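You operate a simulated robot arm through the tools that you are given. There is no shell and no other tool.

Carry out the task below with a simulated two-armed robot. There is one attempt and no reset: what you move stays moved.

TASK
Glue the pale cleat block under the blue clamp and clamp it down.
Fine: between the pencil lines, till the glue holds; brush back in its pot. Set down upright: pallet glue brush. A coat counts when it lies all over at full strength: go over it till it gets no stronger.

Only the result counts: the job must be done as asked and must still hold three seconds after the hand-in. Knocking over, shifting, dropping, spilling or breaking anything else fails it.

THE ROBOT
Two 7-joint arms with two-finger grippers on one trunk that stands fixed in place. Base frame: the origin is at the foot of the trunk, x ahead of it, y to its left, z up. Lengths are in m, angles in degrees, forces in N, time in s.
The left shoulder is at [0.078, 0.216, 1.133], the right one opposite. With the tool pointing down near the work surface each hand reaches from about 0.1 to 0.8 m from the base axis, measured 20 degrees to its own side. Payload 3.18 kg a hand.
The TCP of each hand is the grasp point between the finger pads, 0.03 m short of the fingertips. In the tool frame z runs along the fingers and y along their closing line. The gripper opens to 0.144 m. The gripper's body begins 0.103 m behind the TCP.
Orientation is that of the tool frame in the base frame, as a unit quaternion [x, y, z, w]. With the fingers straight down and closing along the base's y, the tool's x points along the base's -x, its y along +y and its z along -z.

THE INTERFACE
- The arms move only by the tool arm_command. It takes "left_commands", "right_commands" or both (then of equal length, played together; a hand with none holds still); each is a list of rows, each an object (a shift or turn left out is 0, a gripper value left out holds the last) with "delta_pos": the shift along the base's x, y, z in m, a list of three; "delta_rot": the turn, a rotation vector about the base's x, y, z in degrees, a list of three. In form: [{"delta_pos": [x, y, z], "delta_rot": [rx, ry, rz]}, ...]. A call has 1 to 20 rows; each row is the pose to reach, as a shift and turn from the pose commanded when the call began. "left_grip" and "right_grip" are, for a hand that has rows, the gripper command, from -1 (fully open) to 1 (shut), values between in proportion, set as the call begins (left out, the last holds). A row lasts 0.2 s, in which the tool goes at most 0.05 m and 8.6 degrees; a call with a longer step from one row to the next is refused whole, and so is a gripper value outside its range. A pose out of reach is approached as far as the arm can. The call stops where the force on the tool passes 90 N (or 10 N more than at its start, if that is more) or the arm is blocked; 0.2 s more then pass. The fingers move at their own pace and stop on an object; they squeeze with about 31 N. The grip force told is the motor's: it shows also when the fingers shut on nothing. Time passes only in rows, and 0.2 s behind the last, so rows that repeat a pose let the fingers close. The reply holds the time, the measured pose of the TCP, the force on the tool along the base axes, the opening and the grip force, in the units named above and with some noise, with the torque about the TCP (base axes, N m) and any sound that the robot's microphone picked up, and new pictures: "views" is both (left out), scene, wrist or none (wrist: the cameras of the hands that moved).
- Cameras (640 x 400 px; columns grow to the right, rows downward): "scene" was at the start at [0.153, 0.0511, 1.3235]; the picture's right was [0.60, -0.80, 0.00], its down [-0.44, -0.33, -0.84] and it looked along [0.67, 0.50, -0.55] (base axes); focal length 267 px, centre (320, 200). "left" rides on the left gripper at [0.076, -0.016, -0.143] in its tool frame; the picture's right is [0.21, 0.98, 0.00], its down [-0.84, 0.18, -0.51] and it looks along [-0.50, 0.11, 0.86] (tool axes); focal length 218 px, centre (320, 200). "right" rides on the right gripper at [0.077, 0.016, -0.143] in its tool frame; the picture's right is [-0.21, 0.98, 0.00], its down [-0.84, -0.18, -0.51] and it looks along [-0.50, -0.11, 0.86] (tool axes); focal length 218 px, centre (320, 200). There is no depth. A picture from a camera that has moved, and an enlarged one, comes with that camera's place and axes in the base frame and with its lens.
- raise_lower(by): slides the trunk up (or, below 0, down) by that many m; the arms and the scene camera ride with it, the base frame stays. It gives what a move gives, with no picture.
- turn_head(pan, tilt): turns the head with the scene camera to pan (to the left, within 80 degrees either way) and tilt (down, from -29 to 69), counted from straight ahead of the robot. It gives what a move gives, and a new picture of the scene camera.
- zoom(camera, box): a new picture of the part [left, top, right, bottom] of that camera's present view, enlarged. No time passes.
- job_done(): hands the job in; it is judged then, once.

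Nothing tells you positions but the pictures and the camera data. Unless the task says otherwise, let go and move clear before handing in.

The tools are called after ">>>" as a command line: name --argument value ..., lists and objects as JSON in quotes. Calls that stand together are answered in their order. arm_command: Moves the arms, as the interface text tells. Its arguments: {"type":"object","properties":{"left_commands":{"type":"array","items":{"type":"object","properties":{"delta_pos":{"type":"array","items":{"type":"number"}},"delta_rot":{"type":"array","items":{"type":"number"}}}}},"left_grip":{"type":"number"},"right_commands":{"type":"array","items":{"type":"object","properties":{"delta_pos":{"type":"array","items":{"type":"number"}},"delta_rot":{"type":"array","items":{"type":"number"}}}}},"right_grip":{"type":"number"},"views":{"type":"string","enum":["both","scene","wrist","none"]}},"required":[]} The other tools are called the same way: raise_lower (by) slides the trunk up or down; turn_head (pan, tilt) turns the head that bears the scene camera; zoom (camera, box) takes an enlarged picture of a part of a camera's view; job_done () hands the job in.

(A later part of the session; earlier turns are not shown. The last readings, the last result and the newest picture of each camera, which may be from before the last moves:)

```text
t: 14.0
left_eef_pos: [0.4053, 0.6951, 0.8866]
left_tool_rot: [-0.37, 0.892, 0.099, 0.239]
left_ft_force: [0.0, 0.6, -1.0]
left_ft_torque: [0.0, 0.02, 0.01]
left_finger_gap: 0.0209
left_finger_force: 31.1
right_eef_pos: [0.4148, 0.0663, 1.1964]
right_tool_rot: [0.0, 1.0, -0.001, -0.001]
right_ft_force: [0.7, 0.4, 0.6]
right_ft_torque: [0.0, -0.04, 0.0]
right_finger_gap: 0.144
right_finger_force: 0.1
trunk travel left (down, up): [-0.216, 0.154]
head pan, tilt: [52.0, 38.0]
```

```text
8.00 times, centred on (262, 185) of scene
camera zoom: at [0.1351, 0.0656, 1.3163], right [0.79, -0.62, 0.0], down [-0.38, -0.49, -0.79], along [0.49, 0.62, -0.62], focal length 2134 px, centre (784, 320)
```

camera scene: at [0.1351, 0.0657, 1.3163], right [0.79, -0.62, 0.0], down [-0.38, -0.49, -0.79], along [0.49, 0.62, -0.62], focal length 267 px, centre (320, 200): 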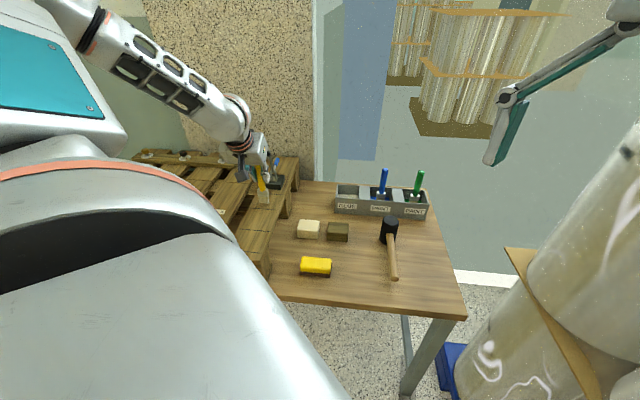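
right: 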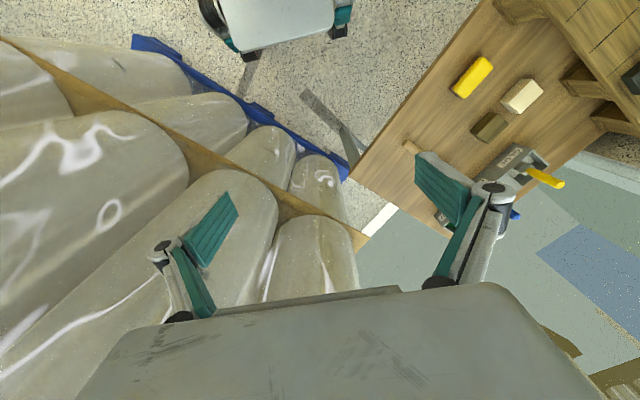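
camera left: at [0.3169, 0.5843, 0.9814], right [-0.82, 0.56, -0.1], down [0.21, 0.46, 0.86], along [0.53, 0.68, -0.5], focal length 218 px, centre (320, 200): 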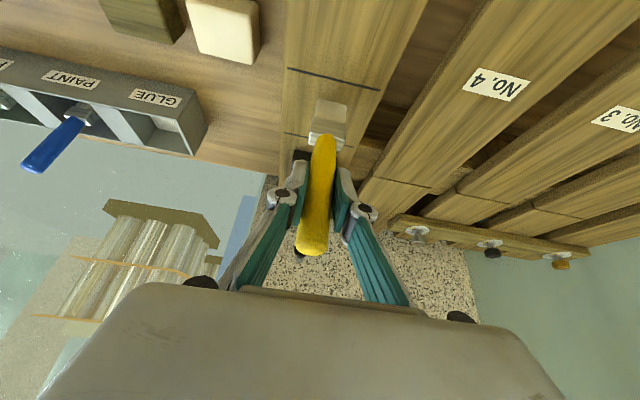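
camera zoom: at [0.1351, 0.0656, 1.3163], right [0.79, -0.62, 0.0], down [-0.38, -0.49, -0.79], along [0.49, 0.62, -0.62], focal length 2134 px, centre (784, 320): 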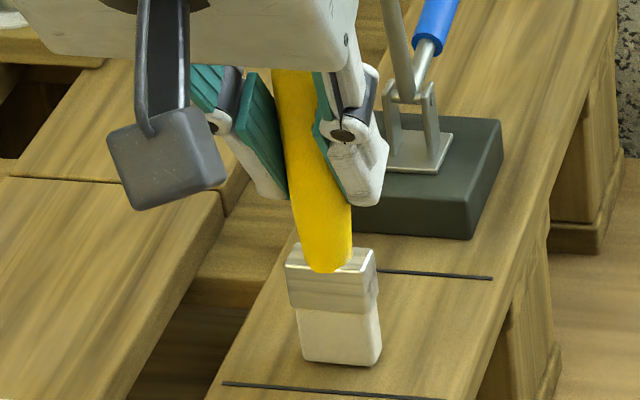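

>>> arm_command --left_commands '[{"delta_pos": [0, 0, -0.002]}, {"delta_pos": [0, 0, -0.004]}, {"delta_pos": [0, 0, -0.005]}, {"delta_pos": [0, 0, -0.005]}]' --views "none"

>>> zoom --camera "left" --box '[240, 60, 432, 180]'

>>> zoom --camera "scene" --box '[222, 160, 302, 210]'

```text
t: 15.0
left_eef_pos: [0.4037, 0.6947, 0.8852]
left_tool_rot: [-0.369, 0.892, 0.101, 0.242]
left_ft_force: [-3.2, 1.5, 23.1]
left_ft_torque: [0.03, 0.17, -0.03]
left_finger_gap: 0.0203
left_finger_force: 31.2
right_eef_pos: [0.4128, 0.0655, 1.1964]
right_tool_rot: [0.0, 1.0, 0.001, 0.0]
right_ft_force: [0.2, 0.5, -0.3]
right_ft_torque: [0.0, 0.0, 0.02]
right_finger_gap: 0.1441
right_finger_force: 0.0
trunk travel left (down, up): [-0.216, 0.154]
head pan, tilt: [52.0, 38.0]
```

```text
3.33 times, centred on (336, 120) of left
camera zoom: at [0.3166, 0.5836, 0.9693], right [-0.82, 0.56, -0.1], down [0.21, 0.46, 0.86], along [0.54, 0.69, -0.49], focal length 728 px, centre (267, 467)
```

zoom: 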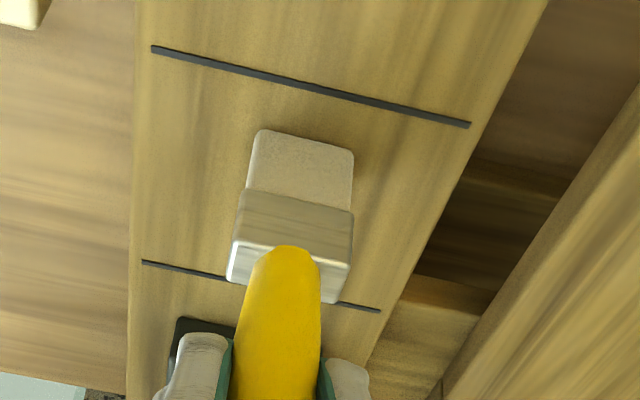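

```text
8.00 times, centred on (262, 185) of scene
camera zoom: at [0.1335, 0.0638, 1.3168], right [0.79, -0.62, 0.0], down [-0.38, -0.48, -0.79], along [0.49, 0.62, -0.61], focal length 2134 px, centre (784, 320)
```

zoom: 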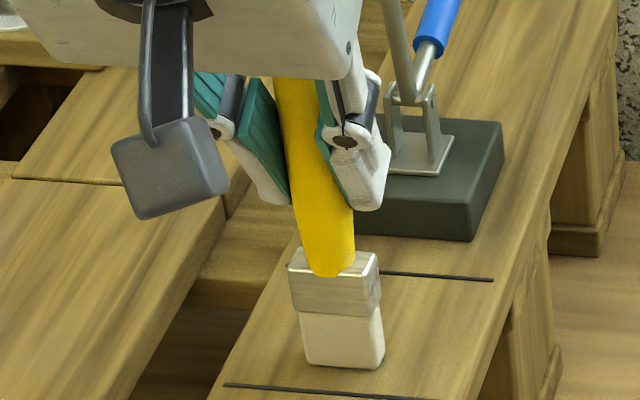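

Contact found at TCP z≈0.8855 (23 N is a bit firm). I'll ease off 3 mm and make a first stroke along the board to see whether glue is left.

>>> arm_command --left_commands '[{"delta_pos": [0, 0, 0.0025]}, {"delta_pos": [0.006, 0.006, 0.0025]}, {"delta_pos": [0.012, 0.012, 0.0025]}, {"delta_pos": [0.018, 0.018, 0.0025]}, {"delta_pos": [0.024, 0.024, 0.0025]}, {"delta_pos": [0.03, 0.03, 0.0025]}, {"delta_pos": [0.024, 0.024, 0.0025]}, {"delta_pos": [0.018, 0.018, 0.0025]}, {"delta_pos": [0.012, 0.012, 0.0025]}, {"delta_pos": [0.006, 0.006, 0.0025]}, {"delta_pos": [0, 0, 0.0025]}, {"delta_pos": [-0.003, -0.003, 0.0025]}]'

>>> zoom --camera "left" --box '[240, 60, 432, 180]'

>>> zoom --camera "scene" --box '[222, 160, 302, 210]'

```text
t: 17.6
left_eef_pos: [0.4014, 0.6924, 0.8846]
left_tool_rot: [-0.37, 0.892, 0.099, 0.24]
left_ft_force: [1.8, 2.1, 6.4]
left_ft_torque: [0.22, -0.27, 0.0]
left_finger_gap: 0.0208
left_finger_force: 31.2
right_eef_pos: [0.415, 0.0673, 1.1954]
right_tool_rot: [0.0, 1.0, 0.0, -0.001]
right_ft_force: [0.2, -0.2, 1.4]
right_ft_torque: [-0.02, 0.01, -0.01]
right_finger_gap: 0.144
right_finger_force: 0.0
trunk travel left (down, up): [-0.216, 0.154]
head pan, tilt: [52.0, 38.0]
camera scene: at [0.135, 0.0652, 1.3163], right [0.79, -0.62, 0.0], down [-0.38, -0.48, -0.79], along [0.49, 0.62, -0.62], focal length 267 px, centre (320, 200)
camera left: at [0.314, 0.5814, 0.9698], right [-0.82, 0.56, -0.1], down [0.21, 0.46, 0.86], along [0.53, 0.68, -0.5], focal length 218 px, centre (320, 200)
```

scene: 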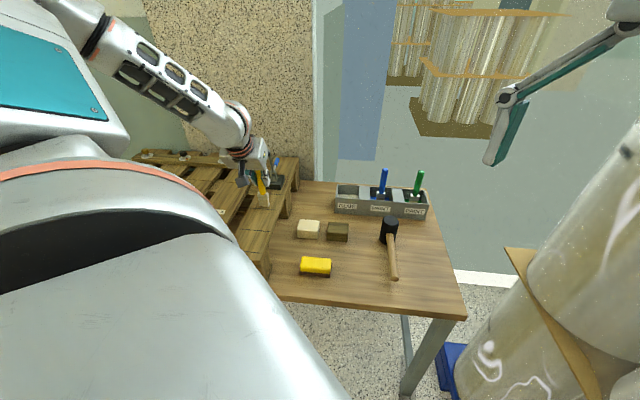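
left: 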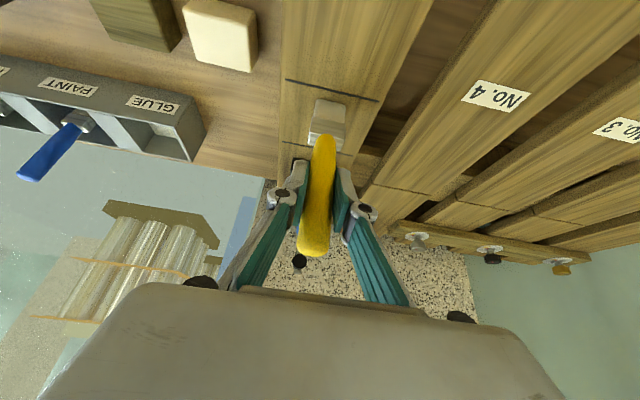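

```text
3.33 times, centred on (336, 120) of left
camera zoom: at [0.314, 0.5814, 0.9698], right [-0.82, 0.56, -0.1], down [0.21, 0.46, 0.86], along [0.53, 0.68, -0.5], focal length 728 px, centre (267, 467)
```

zoom: 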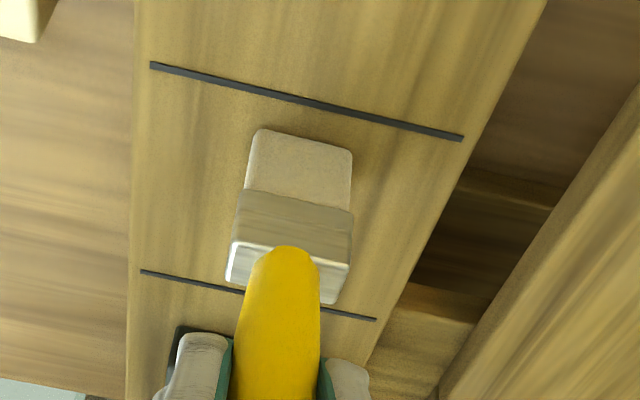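

```text
8.00 times, centred on (262, 185) of scene
camera zoom: at [0.135, 0.0652, 1.3163], right [0.79, -0.62, 0.0], down [-0.38, -0.48, -0.79], along [0.49, 0.62, -0.62], focal length 2134 px, centre (784, 320)
```

zoom: 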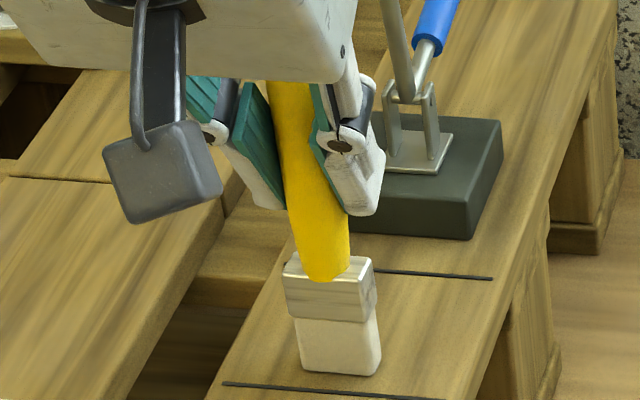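

No mark is visible from here because the brush itself hides the stroke; I'll lift and back off to look.

>>> arm_command --left_commands '[{"delta_pos": [0, 0, 0.03]}, {"delta_pos": [-0.03, -0.03, 0.05]}, {"delta_pos": [-0.06, -0.06, 0.05]}, {"delta_pos": [-0.06, -0.06, 0.05]}]' --views "wrist"

>>> zoom --camera "scene" --box '[222, 160, 302, 210]'

>>> zoom --camera "left" --box '[240, 60, 432, 180]'

```text
t: 18.6
left_eef_pos: [0.3391, 0.6326, 0.9346]
left_tool_rot: [-0.37, 0.892, 0.099, 0.24]
left_ft_force: [1.4, -0.6, -0.1]
left_ft_torque: [0.02, 0.0, 0.01]
left_finger_gap: 0.021
left_finger_force: 31.2
right_eef_pos: [0.4137, 0.0667, 1.1941]
right_tool_rot: [0.0, 1.0, 0.0, -0.001]
right_ft_force: [0.0, 0.1, -1.0]
right_ft_torque: [-0.01, -0.03, -0.01]
right_finger_gap: 0.144
right_finger_force: 0.0
trunk travel left (down, up): [-0.216, 0.154]
head pan, tilt: [52.0, 38.0]
camera left: at [0.2531, 0.5213, 1.0185], right [-0.82, 0.56, -0.1], down [0.21, 0.46, 0.86], along [0.53, 0.68, -0.5], focal length 218 px, centre (320, 200)
```

left: 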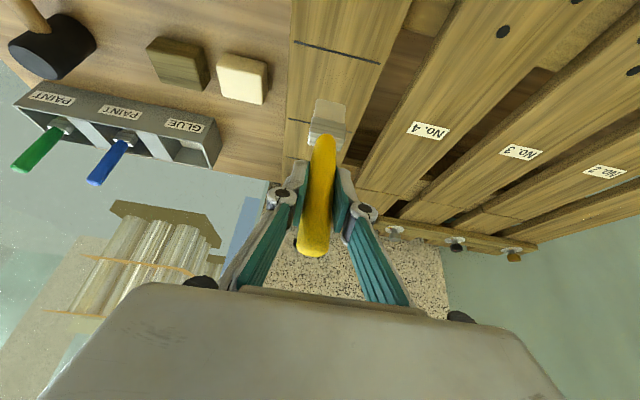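

```text
8.00 times, centred on (262, 185) of scene
camera zoom: at [0.1354, 0.0658, 1.3162], right [0.79, -0.62, 0.0], down [-0.38, -0.49, -0.79], along [0.48, 0.62, -0.62], focal length 2134 px, centre (784, 320)
```

zoom: 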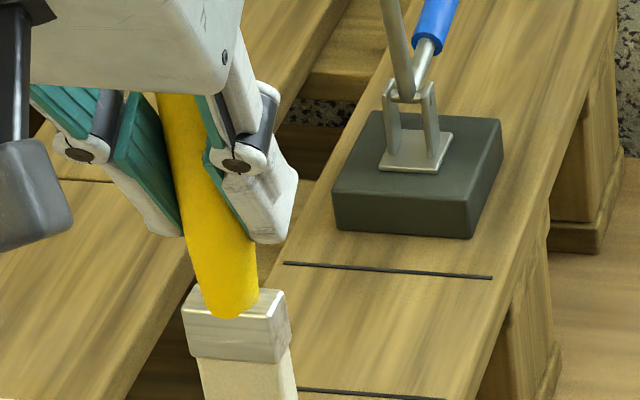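

```text
3.33 times, centred on (336, 120) of left
camera zoom: at [0.2531, 0.5213, 1.0185], right [-0.82, 0.56, -0.1], down [0.21, 0.46, 0.86], along [0.53, 0.68, -0.5], focal length 728 px, centre (267, 467)
```

zoom: 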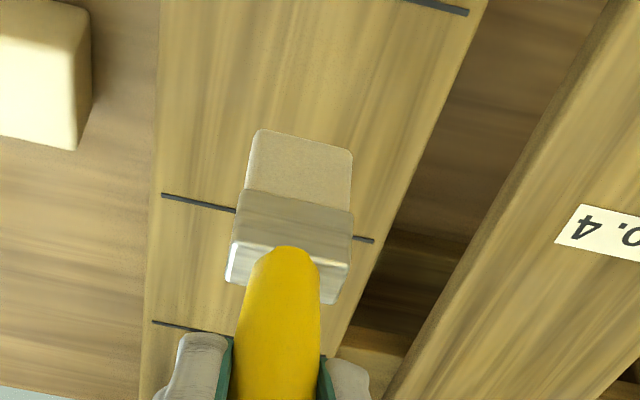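

>>> zoom --camera "scene" --box '[252, 188, 288, 210]'

>>> zoom --camera "scene" --box '[330, 178, 370, 203]'

>>> zoom --camera "left" --box '[300, 90, 364, 130]'

```text
16.00 times, centred on (270, 199) of scene
camera zoom: at [0.1354, 0.0658, 1.3162], right [0.79, -0.62, 0.0], down [-0.38, -0.49, -0.79], along [0.48, 0.62, -0.62], focal length 4269 px, centre (1120, 216)
```

zoom: 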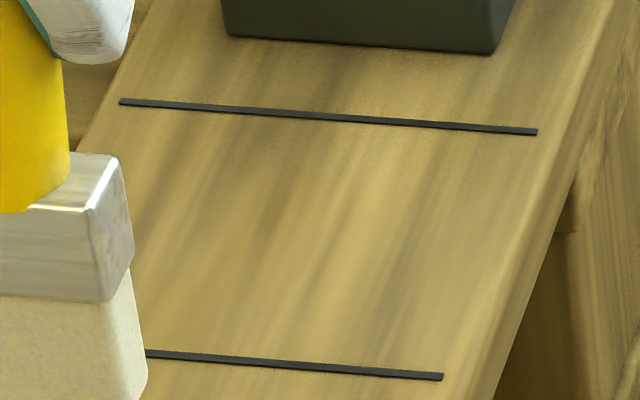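

```text
16.00 times, centred on (350, 190) of scene
camera zoom: at [0.1354, 0.0658, 1.3162], right [0.79, -0.62, 0.0], down [-0.38, -0.49, -0.79], along [0.48, 0.62, -0.62], focal length 4269 px, centre (-160, 352)
```

zoom: 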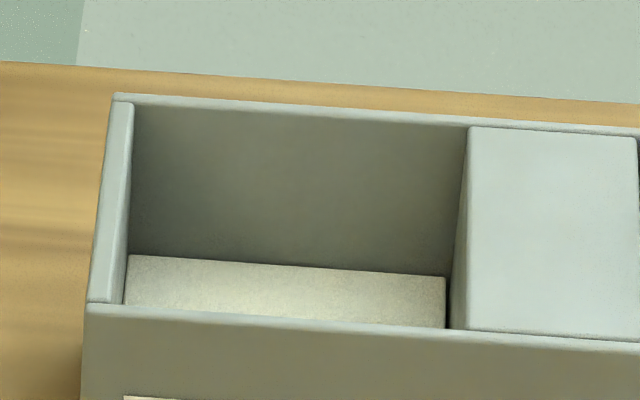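

```text
10.00 times, centred on (332, 110) of left
camera zoom: at [0.2531, 0.5213, 1.0185], right [-0.82, 0.56, -0.1], down [0.21, 0.46, 0.86], along [0.53, 0.68, -0.5], focal length 2183 px, centre (200, 1100)
```

zoom: 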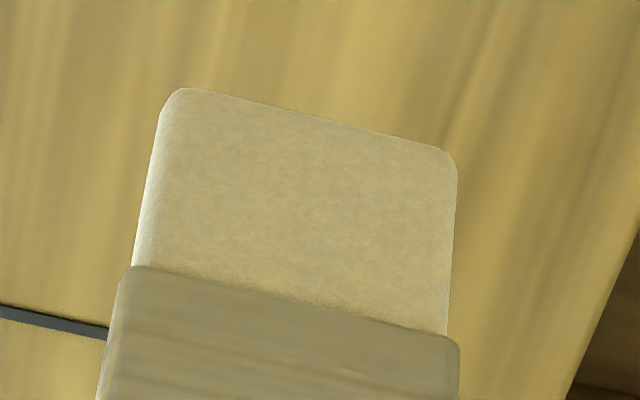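

No glue shows on the board yet. I'll make several firmer passes over the same strip and look again before considering a re-dip.

>>> arm_command --left_commands '[{"delta_pos": [0.03, 0.03, 0]}, {"delta_pos": [0.06, 0.06, -0.01]}, {"delta_pos": [0.06, 0.06, -0.04]}, {"delta_pos": [0.06, 0.06, -0.051]}, {"delta_pos": [0.07, 0.07, -0.0515]}, {"delta_pos": [0.08, 0.08, -0.0515]}, {"delta_pos": [0.09, 0.09, -0.0515]}, {"delta_pos": [0.095, 0.095, -0.0515]}, {"delta_pos": [0.085, 0.085, -0.0515]}, {"delta_pos": [0.075, 0.075, -0.0515]}, {"delta_pos": [0.065, 0.065, -0.0515]}, {"delta_pos": [0.06, 0.06, -0.0515]}, {"delta_pos": [0.07, 0.07, -0.0515]}, {"delta_pos": [0.08, 0.08, -0.0515]}, {"delta_pos": [0.09, 0.09, -0.0515]}, {"delta_pos": [0.095, 0.095, -0.0515]}, {"delta_pos": [0.085, 0.085, -0.0515]}, {"delta_pos": [0.075, 0.075, -0.0515]}, {"delta_pos": [0.065, 0.065, -0.0515]}, {"delta_pos": [0.06, 0.06, -0.0515]}]' --views "none"

>>> arm_command --left_commands '[{"delta_pos": [0, 0, 0.03]}, {"delta_pos": [-0.03, -0.03, 0.0515]}, {"delta_pos": [-0.06, -0.06, 0.0515]}, {"delta_pos": [-0.06, -0.06, 0.0515]}]' --views "none"

>>> zoom --camera "scene" --box '[240, 175, 288, 205]'

>>> zoom --camera "left" --box '[240, 60, 432, 180]'

```text
t: 22.8
left_eef_pos: [0.4005, 0.6915, 0.8842]
left_tool_rot: [-0.371, 0.892, 0.099, 0.24]
left_ft_force: [3.1, 3.5, 12.8]
left_ft_torque: [0.4, -0.4, 0.0]
left_finger_gap: 0.0206
left_finger_force: 30.5
right_eef_pos: [0.4135, 0.0658, 1.1952]
right_tool_rot: [0.001, 1.0, 0.002, 0.0]
right_ft_force: [0.5, 0.4, 0.5]
right_ft_torque: [-0.03, 0.0, -0.02]
right_finger_gap: 0.1439
right_finger_force: 0.1
trunk travel left (down, up): [-0.216, 0.154]
head pan, tilt: [52.0, 38.0]
```

```text
t: 23.8
left_eef_pos: [0.3406, 0.6333, 0.9335]
left_tool_rot: [-0.37, 0.892, 0.1, 0.239]
left_ft_force: [0.4, -0.4, -1.1]
left_ft_torque: [-0.04, -0.01, 0.01]
left_finger_gap: 0.0207
left_finger_force: 30.8
right_eef_pos: [0.4135, 0.067, 1.1951]
right_tool_rot: [0.0, 1.0, 0.0, -0.001]
right_ft_force: [0.3, -0.1, 0.0]
right_ft_torque: [-0.01, 0.03, 0.03]
right_finger_gap: 0.1438
right_finger_force: 0.1
trunk travel left (down, up): [-0.216, 0.154]
head pan, tilt: [52.0, 38.0]
```

```text
13.33 times, centred on (264, 190) of scene
camera zoom: at [0.1354, 0.0658, 1.3162], right [0.79, -0.62, 0.0], down [-0.38, -0.49, -0.79], along [0.48, 0.62, -0.62], focal length 3557 px, centre (1067, 333)
```

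zoom: 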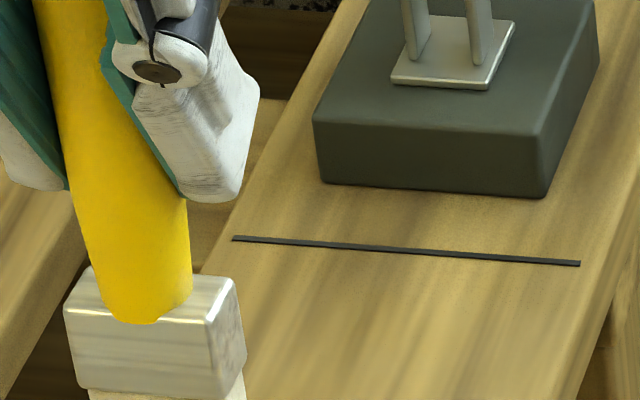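

```text
3.33 times, centred on (336, 120) of left
camera zoom: at [0.2541, 0.5218, 1.0189], right [-0.82, 0.56, -0.1], down [0.21, 0.46, 0.86], along [0.53, 0.68, -0.5], focal length 728 px, centre (267, 467)
```

zoom: 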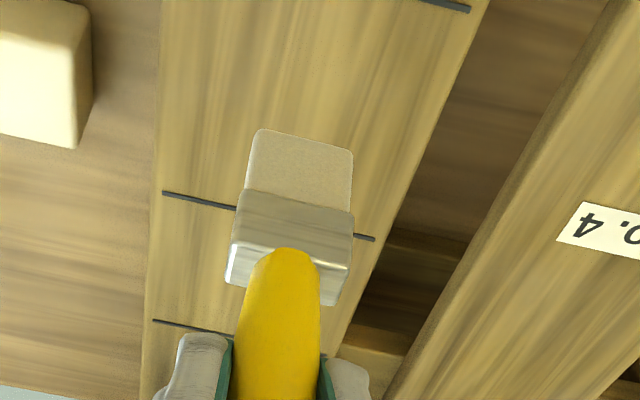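

Still bare wood, and the bristles look dry – the brush apparently needs a proper dip. I'll carry it back over the glue pot.

>>> arm_command --left_commands '[{"delta_pos": [0, 0, 0.035]}, {"delta_pos": [0.03, -0.005, 0.065]}, {"delta_pos": [0.07, -0.01, 0.065]}, {"delta_pos": [0.11, -0.015, 0.065]}, {"delta_pos": [0.15, -0.015, 0.065]}, {"delta_pos": [0.19, -0.013, 0.065]}, {"delta_pos": [0.23, -0.01, 0.065]}, {"delta_pos": [0.27, -0.008, 0.065]}, {"delta_pos": [0.31, -0.006, 0.065]}, {"delta_pos": [0.345, -0.004, 0.065]}, {"delta_pos": [0.368, -0.0037, 0.065]}, {"delta_pos": [0.368, -0.0037, 0.065]}]' --views "wrist"

>>> zoom --camera "left" --box '[240, 0, 432, 120]'

>>> zoom --camera "scene" --box '[310, 130, 406, 190]'

>>> zoom --camera "scene" --box '[240, 170, 304, 210]'

```text
t: 26.4
left_eef_pos: [0.7082, 0.6267, 0.9994]
left_tool_rot: [-0.37, 0.892, 0.099, 0.239]
left_ft_force: [-0.1, 0.3, 0.7]
left_ft_torque: [0.02, 0.01, -0.01]
left_finger_gap: 0.0207
left_finger_force: 30.7
right_eef_pos: [0.4132, 0.0664, 1.1944]
right_tool_rot: [0.0, 1.0, 0.0, 0.0]
right_ft_force: [-0.4, 0.1, 0.2]
right_ft_torque: [0.0, -0.02, -0.02]
right_finger_gap: 0.144
right_finger_force: 0.1
trunk travel left (down, up): [-0.216, 0.154]
head pan, tilt: [52.0, 38.0]
camera left: at [0.622, 0.5163, 1.0847], right [-0.82, 0.56, -0.1], down [0.21, 0.46, 0.86], along [0.53, 0.68, -0.5], focal length 218 px, centre (320, 200)
```

left: 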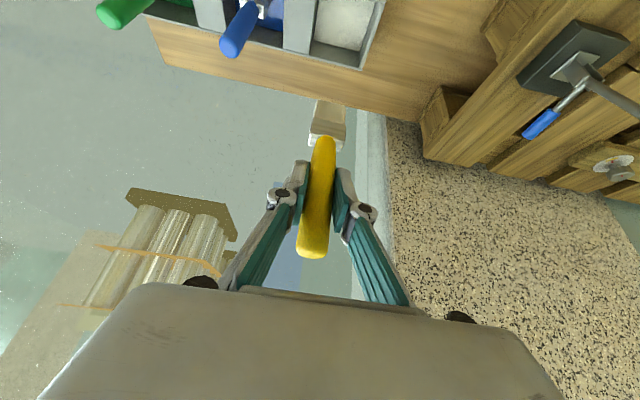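

```text
3.33 times, centred on (336, 60) of left
camera zoom: at [0.622, 0.5163, 1.0847], right [-0.82, 0.56, -0.1], down [0.21, 0.46, 0.86], along [0.53, 0.68, -0.5], focal length 728 px, centre (267, 667)
```

zoom: 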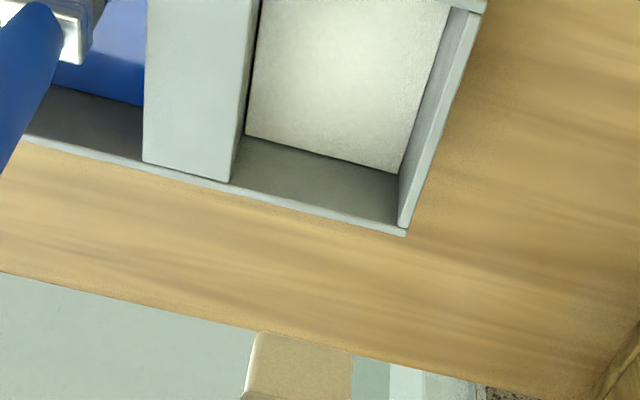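

```text
6.67 times, centred on (358, 160) of scene
camera zoom: at [0.1348, 0.0655, 1.3164], right [0.79, -0.62, 0.0], down [-0.38, -0.49, -0.79], along [0.49, 0.62, -0.62], focal length 1779 px, centre (67, 467)
```

zoom: 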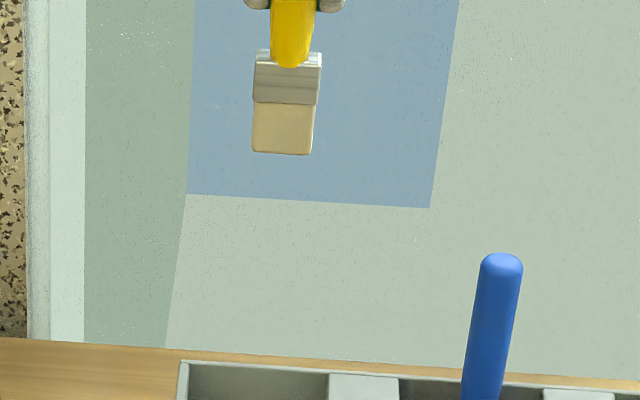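

```text
10.00 times, centred on (272, 190) of scene
camera zoom: at [0.1348, 0.0655, 1.3164], right [0.79, -0.62, 0.0], down [-0.38, -0.49, -0.79], along [0.49, 0.62, -0.62], focal length 2668 px, centre (800, 300)
```

zoom: 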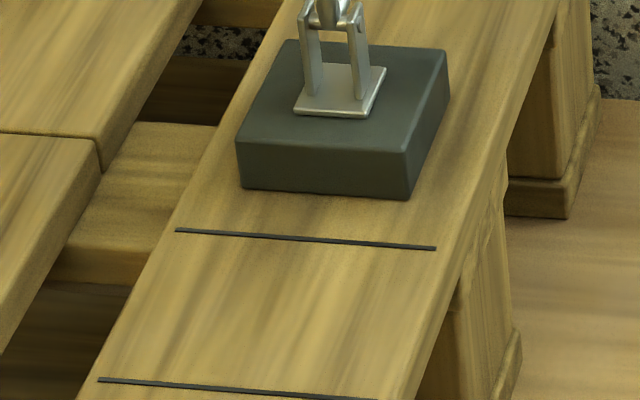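

The wood is bare and the brush is dry. I'll lower it back into the glue and push gently to see how deep it goes.

>>> arm_command --left_commands '[{"delta_pos": [0, 0.0025, -0.04]}, {"delta_pos": [0, 0.0025, -0.08]}, {"delta_pos": [0, 0.0025, -0.12]}, {"delta_pos": [0, 0.0025, -0.16]}, {"delta_pos": [0, 0.0025, -0.185]}, {"delta_pos": [0, 0.0025, -0.195]}, {"delta_pos": [0, 0.0025, -0.2]}, {"delta_pos": [0, 0.0025, -0.2]}]' --views "none"

>>> zoom --camera "left" --box '[240, 60, 432, 180]'

>>> zoom --camera "scene" --box '[325, 165, 389, 205]'

```text
t: 28.2
left_eef_pos: [0.7071, 0.6325, 0.799]
left_tool_rot: [-0.37, 0.892, 0.099, 0.239]
left_ft_force: [-0.2, -0.3, -0.5]
left_ft_torque: [0.01, -0.01, -0.02]
left_finger_gap: 0.0207
left_finger_force: 30.9
right_eef_pos: [0.4143, 0.067, 1.1951]
right_tool_rot: [0.0, 1.0, -0.001, -0.001]
right_ft_force: [-0.1, -0.8, 0.0]
right_ft_torque: [0.01, 0.0, 0.01]
right_finger_gap: 0.144
right_finger_force: 0.0
trunk travel left (down, up): [-0.216, 0.154]
head pan, tilt: [52.0, 38.0]
```

```text
3.33 times, centred on (336, 120) of left
camera zoom: at [0.6218, 0.5207, 0.8843], right [-0.82, 0.56, -0.1], down [0.21, 0.46, 0.86], along [0.53, 0.68, -0.5], focal length 728 px, centre (267, 467)
```

zoom: 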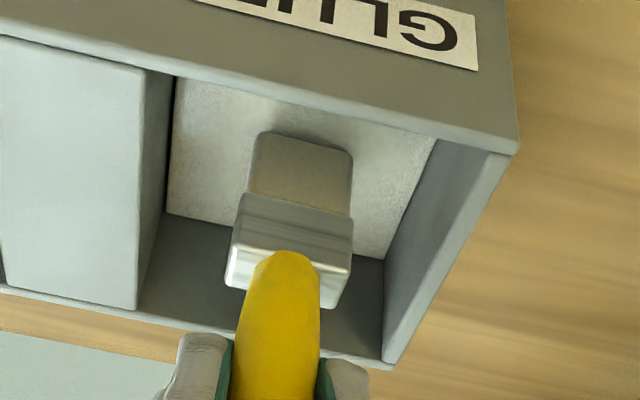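

```text
10.00 times, centred on (357, 185) of scene
camera zoom: at [0.1351, 0.0656, 1.3163], right [0.79, -0.62, 0.0], down [-0.38, -0.49, -0.79], along [0.49, 0.62, -0.62], focal length 2668 px, centre (-50, 350)
```

zoom: 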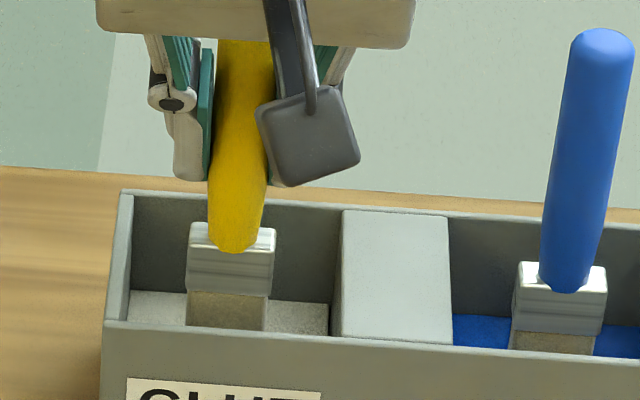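

>>> arm_command --left_commands '[{"delta_pos": [0, -0.0015, -0.003]}, {"delta_pos": [0, -0.0015, -0.005]}, {"delta_pos": [0, -0.0015, -0.007]}, {"delta_pos": [0, -0.0015, -0.007]}]' --views "none"

>>> zoom --camera "left" --box '[240, 60, 432, 180]'

>>> zoom --camera "scene" --box '[325, 165, 389, 205]'

```text
t: 29.2
left_eef_pos: [0.7088, 0.6289, 0.7927]
left_tool_rot: [-0.37, 0.892, 0.099, 0.24]
left_ft_force: [-0.7, -0.2, 4.9]
left_ft_torque: [0.02, 0.02, 0.01]
left_finger_gap: 0.0207
left_finger_force: 31.3
right_eef_pos: [0.4126, 0.0665, 1.1961]
right_tool_rot: [0.0, 1.0, 0.001, 0.0]
right_ft_force: [0.3, -0.5, -0.2]
right_ft_torque: [0.0, 0.01, -0.02]
right_finger_gap: 0.1441
right_finger_force: 0.0
trunk travel left (down, up): [-0.216, 0.154]
head pan, tilt: [52.0, 38.0]
```

```text
3.33 times, centred on (336, 120) of left
camera zoom: at [0.622, 0.5186, 0.8784], right [-0.82, 0.56, -0.11], down [0.21, 0.46, 0.86], along [0.53, 0.68, -0.5], focal length 728 px, centre (267, 467)
```

zoom: 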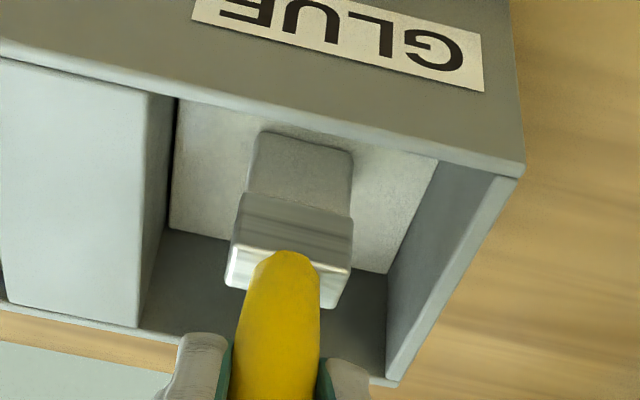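

```text
10.00 times, centred on (357, 185) of scene
camera zoom: at [0.1345, 0.0652, 1.3165], right [0.79, -0.62, 0.0], down [-0.38, -0.48, -0.79], along [0.49, 0.62, -0.62], focal length 2668 px, centre (-50, 350)
```

zoom: 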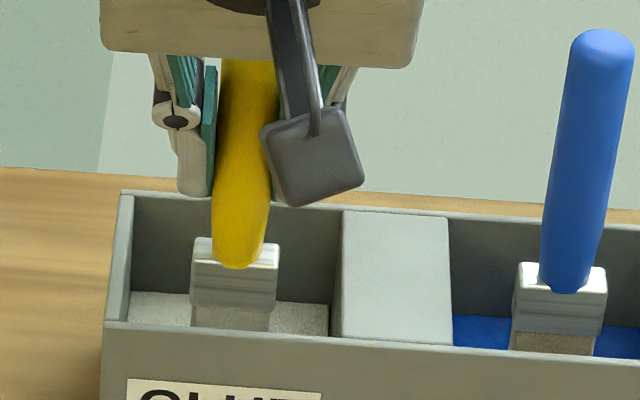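

The bristles have taken the glue's whitish colour now. Lifting and going back to the bay.

>>> arm_command --left_commands '[{"delta_pos": [0, 0, 0]}, {"delta_pos": [0, 0, 0.02]}, {"delta_pos": [0, 0, 0.05]}, {"delta_pos": [0, 0, 0.09]}, {"delta_pos": [0, 0, 0.13]}, {"delta_pos": [0, 0, 0.17]}, {"delta_pos": [0, 0, 0.205]}, {"delta_pos": [0, 0, 0.205]}]' --views "none"

>>> zoom --camera "scene" --box '[310, 120, 406, 180]'

>>> zoom --camera "left" --box '[240, 60, 432, 180]'

```text
t: 31.0
left_eef_pos: [0.7094, 0.6294, 0.9971]
left_tool_rot: [-0.369, 0.893, 0.098, 0.238]
left_ft_force: [-0.1, 0.2, -0.7]
left_ft_torque: [0.02, 0.02, 0.01]
left_finger_gap: 0.0208
left_finger_force: 31.4
right_eef_pos: [0.4145, 0.0678, 1.1966]
right_tool_rot: [0.0, 1.0, 0.001, -0.001]
right_ft_force: [0.7, -0.7, -0.1]
right_ft_torque: [-0.01, 0.0, 0.03]
right_finger_gap: 0.144
right_finger_force: 0.1
trunk travel left (down, up): [-0.216, 0.154]
head pan, tilt: [52.0, 38.0]
```

```text
6.67 times, centred on (358, 150) of scene
camera zoom: at [0.1356, 0.0659, 1.3161], right [0.79, -0.62, 0.0], down [-0.38, -0.49, -0.79], along [0.48, 0.62, -0.62], focal length 1779 px, centre (67, 533)
```

zoom: 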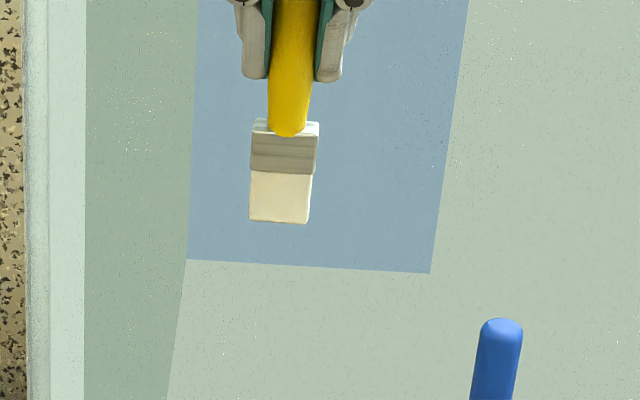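

```text
3.33 times, centred on (336, 120) of left
camera zoom: at [0.6228, 0.5182, 1.0817], right [-0.82, 0.56, -0.1], down [0.21, 0.46, 0.86], along [0.53, 0.68, -0.5], focal length 728 px, centre (267, 467)
```

zoom: 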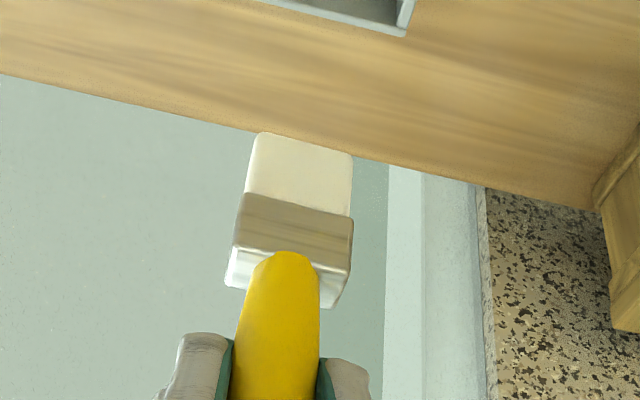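

The bristles are visibly wet. Moving to the bay and lowering to touch.

>>> arm_command --left_commands '[{"delta_pos": [-0.04, -0.003, 0.005]}, {"delta_pos": [-0.08, -0.006, 0.005]}, {"delta_pos": [-0.12, -0.009, 0.005]}, {"delta_pos": [-0.16, -0.012, 0.005]}, {"delta_pos": [-0.2, -0.015, 0.005]}, {"delta_pos": [-0.24, -0.018, 0.005]}, {"delta_pos": [-0.265, 0.012, 0.005]}, {"delta_pos": [-0.285, 0.04, 0.005]}, {"delta_pos": [-0.308, 0.06, 0.0]}, {"delta_pos": [-0.308, 0.06, -0.04]}, {"delta_pos": [-0.308, 0.06, -0.08]}, {"delta_pos": [-0.308, 0.06, -0.1]}, {"delta_pos": [-0.308, 0.06, -0.105]}]' --views "none"

```text
t: 33.8
left_eef_pos: [0.4008, 0.6897, 0.8923]
left_tool_rot: [-0.371, 0.892, 0.1, 0.239]
left_ft_force: [-0.1, -0.5, -0.6]
left_ft_torque: [0.01, 0.02, 0.01]
left_finger_gap: 0.0206
left_finger_force: 31.2
right_eef_pos: [0.4135, 0.0668, 1.1959]
right_tool_rot: [0.0, 1.0, 0.0, 0.0]
right_ft_force: [0.4, -0.9, -0.1]
right_ft_torque: [0.0, 0.01, -0.02]
right_finger_gap: 0.1442
right_finger_force: 0.1
trunk travel left (down, up): [-0.216, 0.154]
head pan, tilt: [52.0, 38.0]
```

>>> arm_command --left_commands '[{"delta_pos": [0, 0, -0.005]}, {"delta_pos": [0, 0, -0.0085]}, {"delta_pos": [0.009, 0.009, -0.0085]}, {"delta_pos": [0.018, 0.018, -0.0085]}, {"delta_pos": [0.027, 0.027, -0.0085]}, {"delta_pos": [0.036, 0.036, -0.0085]}, {"delta_pos": [0.027, 0.027, -0.0085]}, {"delta_pos": [0.018, 0.018, -0.0085]}, {"delta_pos": [0.009, 0.009, -0.0085]}, {"delta_pos": [0, 0, -0.0085]}, {"delta_pos": [-0.001, -0.001, -0.0085]}]' --views "wrist"

>>> zoom --camera "left" --box '[240, 60, 432, 180]'

>>> zoom --camera "scene" --box '[232, 170, 296, 210]'

```text
t: 36.2
left_eef_pos: [0.3996, 0.6886, 0.8837]
left_tool_rot: [-0.37, 0.892, 0.1, 0.238]
left_ft_force: [-0.1, 0.5, -0.1]
left_ft_torque: [-0.02, 0.01, -0.03]
left_finger_gap: 0.0206
left_finger_force: 31.0
right_eef_pos: [0.4136, 0.0673, 1.1954]
right_tool_rot: [0.0, 1.0, 0.0, -0.001]
right_ft_force: [0.0, -0.2, 0.1]
right_ft_torque: [0.01, 0.01, -0.03]
right_finger_gap: 0.144
right_finger_force: 0.0
trunk travel left (down, up): [-0.216, 0.154]
head pan, tilt: [52.0, 38.0]
camera left: at [0.3125, 0.5776, 0.9684], right [-0.82, 0.56, -0.1], down [0.21, 0.46, 0.86], along [0.53, 0.68, -0.5], focal length 218 px, centre (320, 200)
```

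left: 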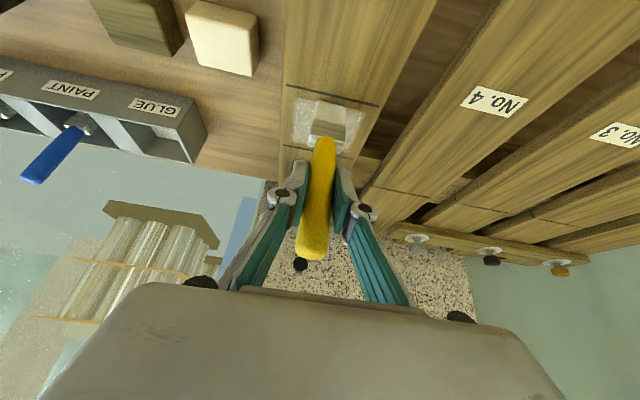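

```text
3.33 times, centred on (336, 120) of left
camera zoom: at [0.3125, 0.5776, 0.9684], right [-0.82, 0.56, -0.1], down [0.21, 0.46, 0.86], along [0.53, 0.68, -0.5], focal length 728 px, centre (267, 467)
```

zoom: 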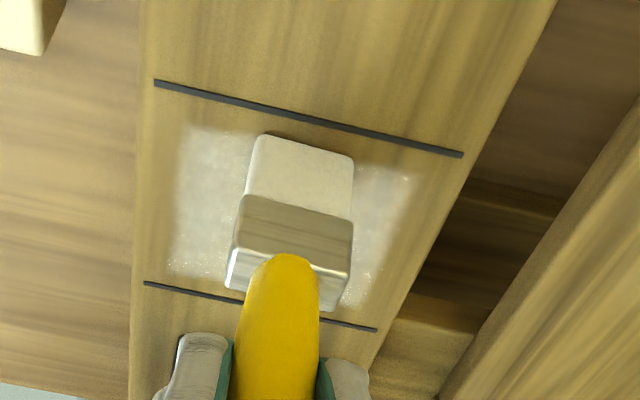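

```text
10.00 times, centred on (264, 190) of scene
camera zoom: at [0.1351, 0.0656, 1.3163], right [0.79, -0.62, 0.0], down [-0.38, -0.49, -0.79], along [0.49, 0.62, -0.62], focal length 2668 px, centre (880, 300)
```

zoom: 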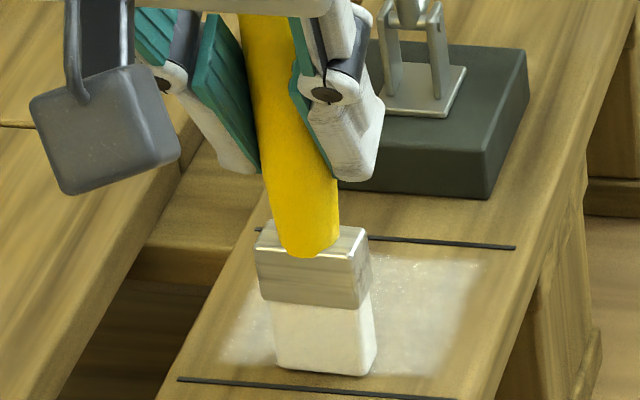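

A whitish glue patch is building up between lines A and B. I'll sweep the full rectangle in overlapping strips.

>>> arm_command --left_commands '[{"delta_pos": [0.0095, -0.0095, -0.0005]}, {"delta_pos": [0.019, -0.019, -0.0005]}, {"delta_pos": [0.028, -0.01, -0.0005]}, {"delta_pos": [0.037, -0.001, -0.0005]}, {"delta_pos": [0.046, 0.008, -0.0005]}, {"delta_pos": [0.055, 0.017, -0.0005]}, {"delta_pos": [0.0455, 0.0265, -0.0005]}, {"delta_pos": [0.0365, 0.0175, -0.0005]}, {"delta_pos": [0.0275, 0.0085, -0.0005]}, {"delta_pos": [0.0185, -0.0005, -0.0005]}, {"delta_pos": [0.0095, -0.0095, -0.0005]}, {"delta_pos": [-0.0095, 0.0095, -0.0005]}, {"delta_pos": [-0.0005, 0.0185, -0.0005]}, {"delta_pos": [0.0085, 0.0275, -0.0005]}, {"delta_pos": [0.0175, 0.0365, -0.0005]}, {"delta_pos": [0.0265, 0.0455, -0.0005]}, {"delta_pos": [0.017, 0.055, -0.0005]}, {"delta_pos": [0.008, 0.046, -0.0005]}, {"delta_pos": [-0.001, 0.037, -0.0005]}, {"delta_pos": [-0.01, 0.028, -0.0005]}]' --views "none"

>>> zoom --camera "left" --box '[240, 60, 432, 180]'

>>> zoom --camera "scene" --box '[232, 170, 296, 210]'

```text
t: 40.4
left_eef_pos: [0.3899, 0.717, 0.8829]
left_tool_rot: [-0.371, 0.892, 0.1, 0.239]
left_ft_force: [-0.2, -0.5, -0.3]
left_ft_torque: [0.0, -0.02, -0.03]
left_finger_gap: 0.0209
left_finger_force: 31.5
right_eef_pos: [0.4138, 0.0665, 1.196]
right_tool_rot: [0.0, 1.0, 0.0, -0.001]
right_ft_force: [0.9, 0.3, 0.2]
right_ft_torque: [0.05, -0.03, 0.02]
right_finger_gap: 0.1441
right_finger_force: 0.0
trunk travel left (down, up): [-0.216, 0.154]
head pan, tilt: [52.0, 38.0]
```

```text
3.33 times, centred on (336, 120) of left
camera zoom: at [0.3027, 0.6057, 0.9689], right [-0.82, 0.56, -0.1], down [0.21, 0.46, 0.86], along [0.53, 0.68, -0.5], focal length 728 px, centre (267, 467)
```

zoom: 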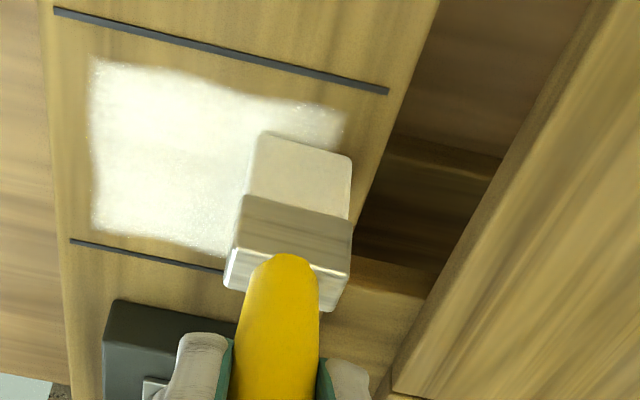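

```text
10.00 times, centred on (264, 190) of scene
camera zoom: at [0.135, 0.0654, 1.3163], right [0.79, -0.62, 0.0], down [-0.38, -0.48, -0.79], along [0.49, 0.62, -0.62], focal length 2668 px, centre (880, 300)
```

zoom: 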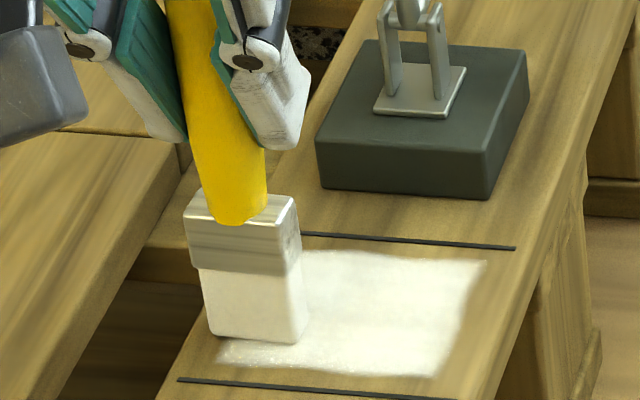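

The coat is much stronger where I swept; I'll continue over everything again.

>>> arm_command --left_commands '[{"delta_pos": [-0.009, -0.009, 0]}, {"delta_pos": [0, 0, 0]}, {"delta_pos": [0.01, 0.01, 0]}, {"delta_pos": [0.02, 0.02, 0]}, {"delta_pos": [0.0295, 0.0295, 0]}, {"delta_pos": [0.0393, 0.0197, 0]}, {"delta_pos": [0.0293, 0.0097, 0]}, {"delta_pos": [0.0193, -0.0003, 0]}, {"delta_pos": [0.0093, -0.0103, 0]}, {"delta_pos": [0.0008, -0.0188, 0]}, {"delta_pos": [0.0106, -0.0286, 0]}, {"delta_pos": [0.0206, -0.0186, 0]}, {"delta_pos": [0.0306, -0.0086, 0]}, {"delta_pos": [0.0406, 0.0014, 0]}, {"delta_pos": [0.0491, 0.0099, 0]}, {"delta_pos": [0.0589, 0.0001, 0]}, {"delta_pos": [0.0489, -0.0099, 0]}, {"delta_pos": [0.0389, -0.0199, 0]}, {"delta_pos": [0.0289, -0.0299, 0]}, {"delta_pos": [0.0204, -0.0384, 0]}]' --views "none"

>>> zoom --camera "left" --box '[240, 60, 432, 180]'

>>> zoom --camera "scene" --box '[232, 170, 296, 210]'

```text
t: 44.6
left_eef_pos: [0.4101, 0.6784, 0.8846]
left_tool_rot: [-0.37, 0.892, 0.099, 0.239]
left_ft_force: [-0.6, -0.5, -0.6]
left_ft_torque: [-0.03, -0.03, 0.0]
left_finger_gap: 0.0206
left_finger_force: 30.6
right_eef_pos: [0.4136, 0.068, 1.195]
right_tool_rot: [0.001, 1.0, 0.0, -0.001]
right_ft_force: [-0.3, 0.5, -0.3]
right_ft_torque: [-0.01, -0.01, 0.0]
right_finger_gap: 0.1439
right_finger_force: 0.1
trunk travel left (down, up): [-0.216, 0.154]
head pan, tilt: [52.0, 38.0]
```

```text
3.33 times, centred on (336, 120) of left
camera zoom: at [0.3233, 0.5668, 0.9686], right [-0.82, 0.56, -0.1], down [0.21, 0.46, 0.86], along [0.53, 0.68, -0.5], focal length 728 px, centre (267, 467)
```

zoom: 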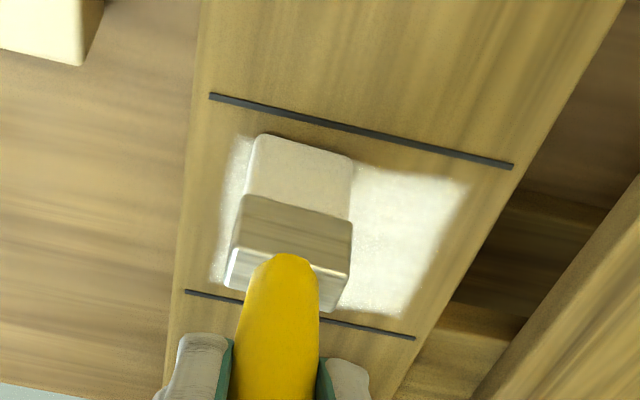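

```text
10.00 times, centred on (264, 190) of scene
camera zoom: at [0.1351, 0.0655, 1.3163], right [0.79, -0.62, 0.0], down [-0.38, -0.49, -0.79], along [0.49, 0.62, -0.62], focal length 2668 px, centre (880, 300)
```

zoom: 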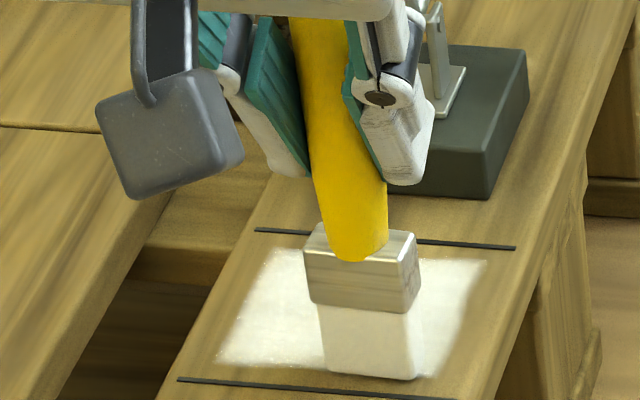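

>>> arm_command --left_commands '[{"delta_pos": [0.0108, -0.0108, -0.0005]}, {"delta_pos": [0.0208, -0.0008, -0.0005]}, {"delta_pos": [0.0308, 0.0092, -0.0005]}, {"delta_pos": [0.0408, 0.0192, -0.0005]}, {"delta_pos": [0.0488, 0.0272, -0.0005]}, {"delta_pos": [0.0386, 0.0375, -0.0005]}, {"delta_pos": [0.0286, 0.0275, -0.0005]}, {"delta_pos": [0.0186, 0.0175, -0.0005]}, {"delta_pos": [0.0086, 0.0075, -0.0005]}, {"delta_pos": [0.0006, -0.0005, -0.0005]}, {"delta_pos": [-0.0097, 0.0098, -0.0005]}, {"delta_pos": [0.0003, 0.0198, -0.0005]}, {"delta_pos": [0.0103, 0.0298, -0.0005]}, {"delta_pos": [0.0203, 0.0398, -0.0005]}, {"delta_pos": [0.0283, 0.0478, -0.0005]}, {"delta_pos": [0.018, 0.058, -0.0005]}, {"delta_pos": [0.008, 0.048, -0.0005]}, {"delta_pos": [-0.002, 0.038, -0.0005]}, {"delta_pos": [-0.012, 0.028, -0.0005]}, {"delta_pos": [-0.02, 0.02, -0.0005]}]' --views "none"

>>> arm_command --left_commands '[{"delta_pos": [-0.0103, 0.0103, 0]}, {"delta_pos": [-0.0003, 0.0203, 0]}, {"delta_pos": [0.0097, 0.0303, 0]}, {"delta_pos": [0.0197, 0.0403, 0]}, {"delta_pos": [0.0277, 0.0483, 0]}, {"delta_pos": [0.0197, 0.0403, 0]}, {"delta_pos": [0.0097, 0.0303, 0]}, {"delta_pos": [-0.0003, 0.0203, 0]}, {"delta_pos": [-0.0103, 0.0103, 0]}, {"delta_pos": [-0.0103, 0.0103, 0.03]}, {"delta_pos": [-0.04, -0.02, 0.05]}, {"delta_pos": [-0.07, -0.05, 0.06]}, {"delta_pos": [-0.09, -0.07, 0.06]}, {"delta_pos": [-0.09, -0.07, 0.06]}]' --views "wrist"

>>> zoom --camera "left" --box '[240, 60, 432, 180]'

>>> zoom --camera "scene" --box '[232, 170, 296, 210]'

```text
t: 48.8
left_eef_pos: [0.3892, 0.6968, 0.8833]
left_tool_rot: [-0.371, 0.892, 0.099, 0.239]
left_ft_force: [-0.2, -0.1, 4.2]
left_ft_torque: [0.03, -0.06, -0.02]
left_finger_gap: 0.0205
left_finger_force: 31.1
right_eef_pos: [0.4126, 0.0675, 1.1959]
right_tool_rot: [-0.001, 1.0, 0.0, 0.0]
right_ft_force: [-0.2, 0.1, 0.5]
right_ft_torque: [-0.03, 0.01, 0.03]
right_finger_gap: 0.1442
right_finger_force: 0.1
trunk travel left (down, up): [-0.216, 0.154]
head pan, tilt: [52.0, 38.0]
```

```text
t: 51.8
left_eef_pos: [0.299, 0.6275, 0.9428]
left_tool_rot: [-0.37, 0.892, 0.099, 0.239]
left_ft_force: [0.0, -0.7, -1.9]
left_ft_torque: [0.03, 0.03, 0.0]
left_finger_gap: 0.0209
left_finger_force: 31.5
right_eef_pos: [0.4136, 0.0669, 1.1959]
right_tool_rot: [0.0, 1.0, 0.001, -0.001]
right_ft_force: [-0.1, 0.0, -0.1]
right_ft_torque: [0.01, -0.01, 0.02]
right_finger_gap: 0.144
right_finger_force: 0.0
trunk travel left (down, up): [-0.216, 0.154]
head pan, tilt: [52.0, 38.0]
camera left: at [0.2128, 0.5166, 1.0284], right [-0.82, 0.56, -0.1], down [0.21, 0.46, 0.86], along [0.53, 0.68, -0.5], focal length 218 px, centre (320, 200)
```

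left: 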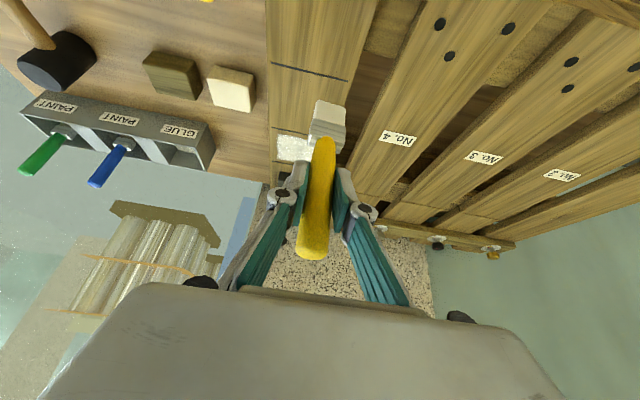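

```text
3.33 times, centred on (336, 120) of left
camera zoom: at [0.2128, 0.5166, 1.0284], right [-0.82, 0.56, -0.1], down [0.21, 0.46, 0.86], along [0.53, 0.68, -0.5], focal length 728 px, centre (267, 467)
```

zoom: 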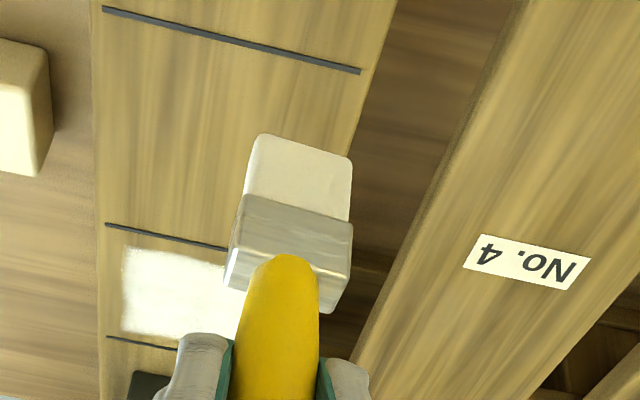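

```text
10.00 times, centred on (264, 190) of scene
camera zoom: at [0.1358, 0.0654, 1.3161], right [0.79, -0.62, 0.0], down [-0.38, -0.48, -0.79], along [0.48, 0.62, -0.62], focal length 2668 px, centre (880, 300)
```

zoom: 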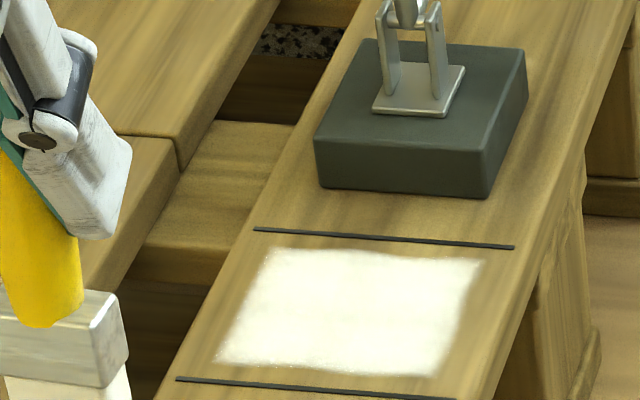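

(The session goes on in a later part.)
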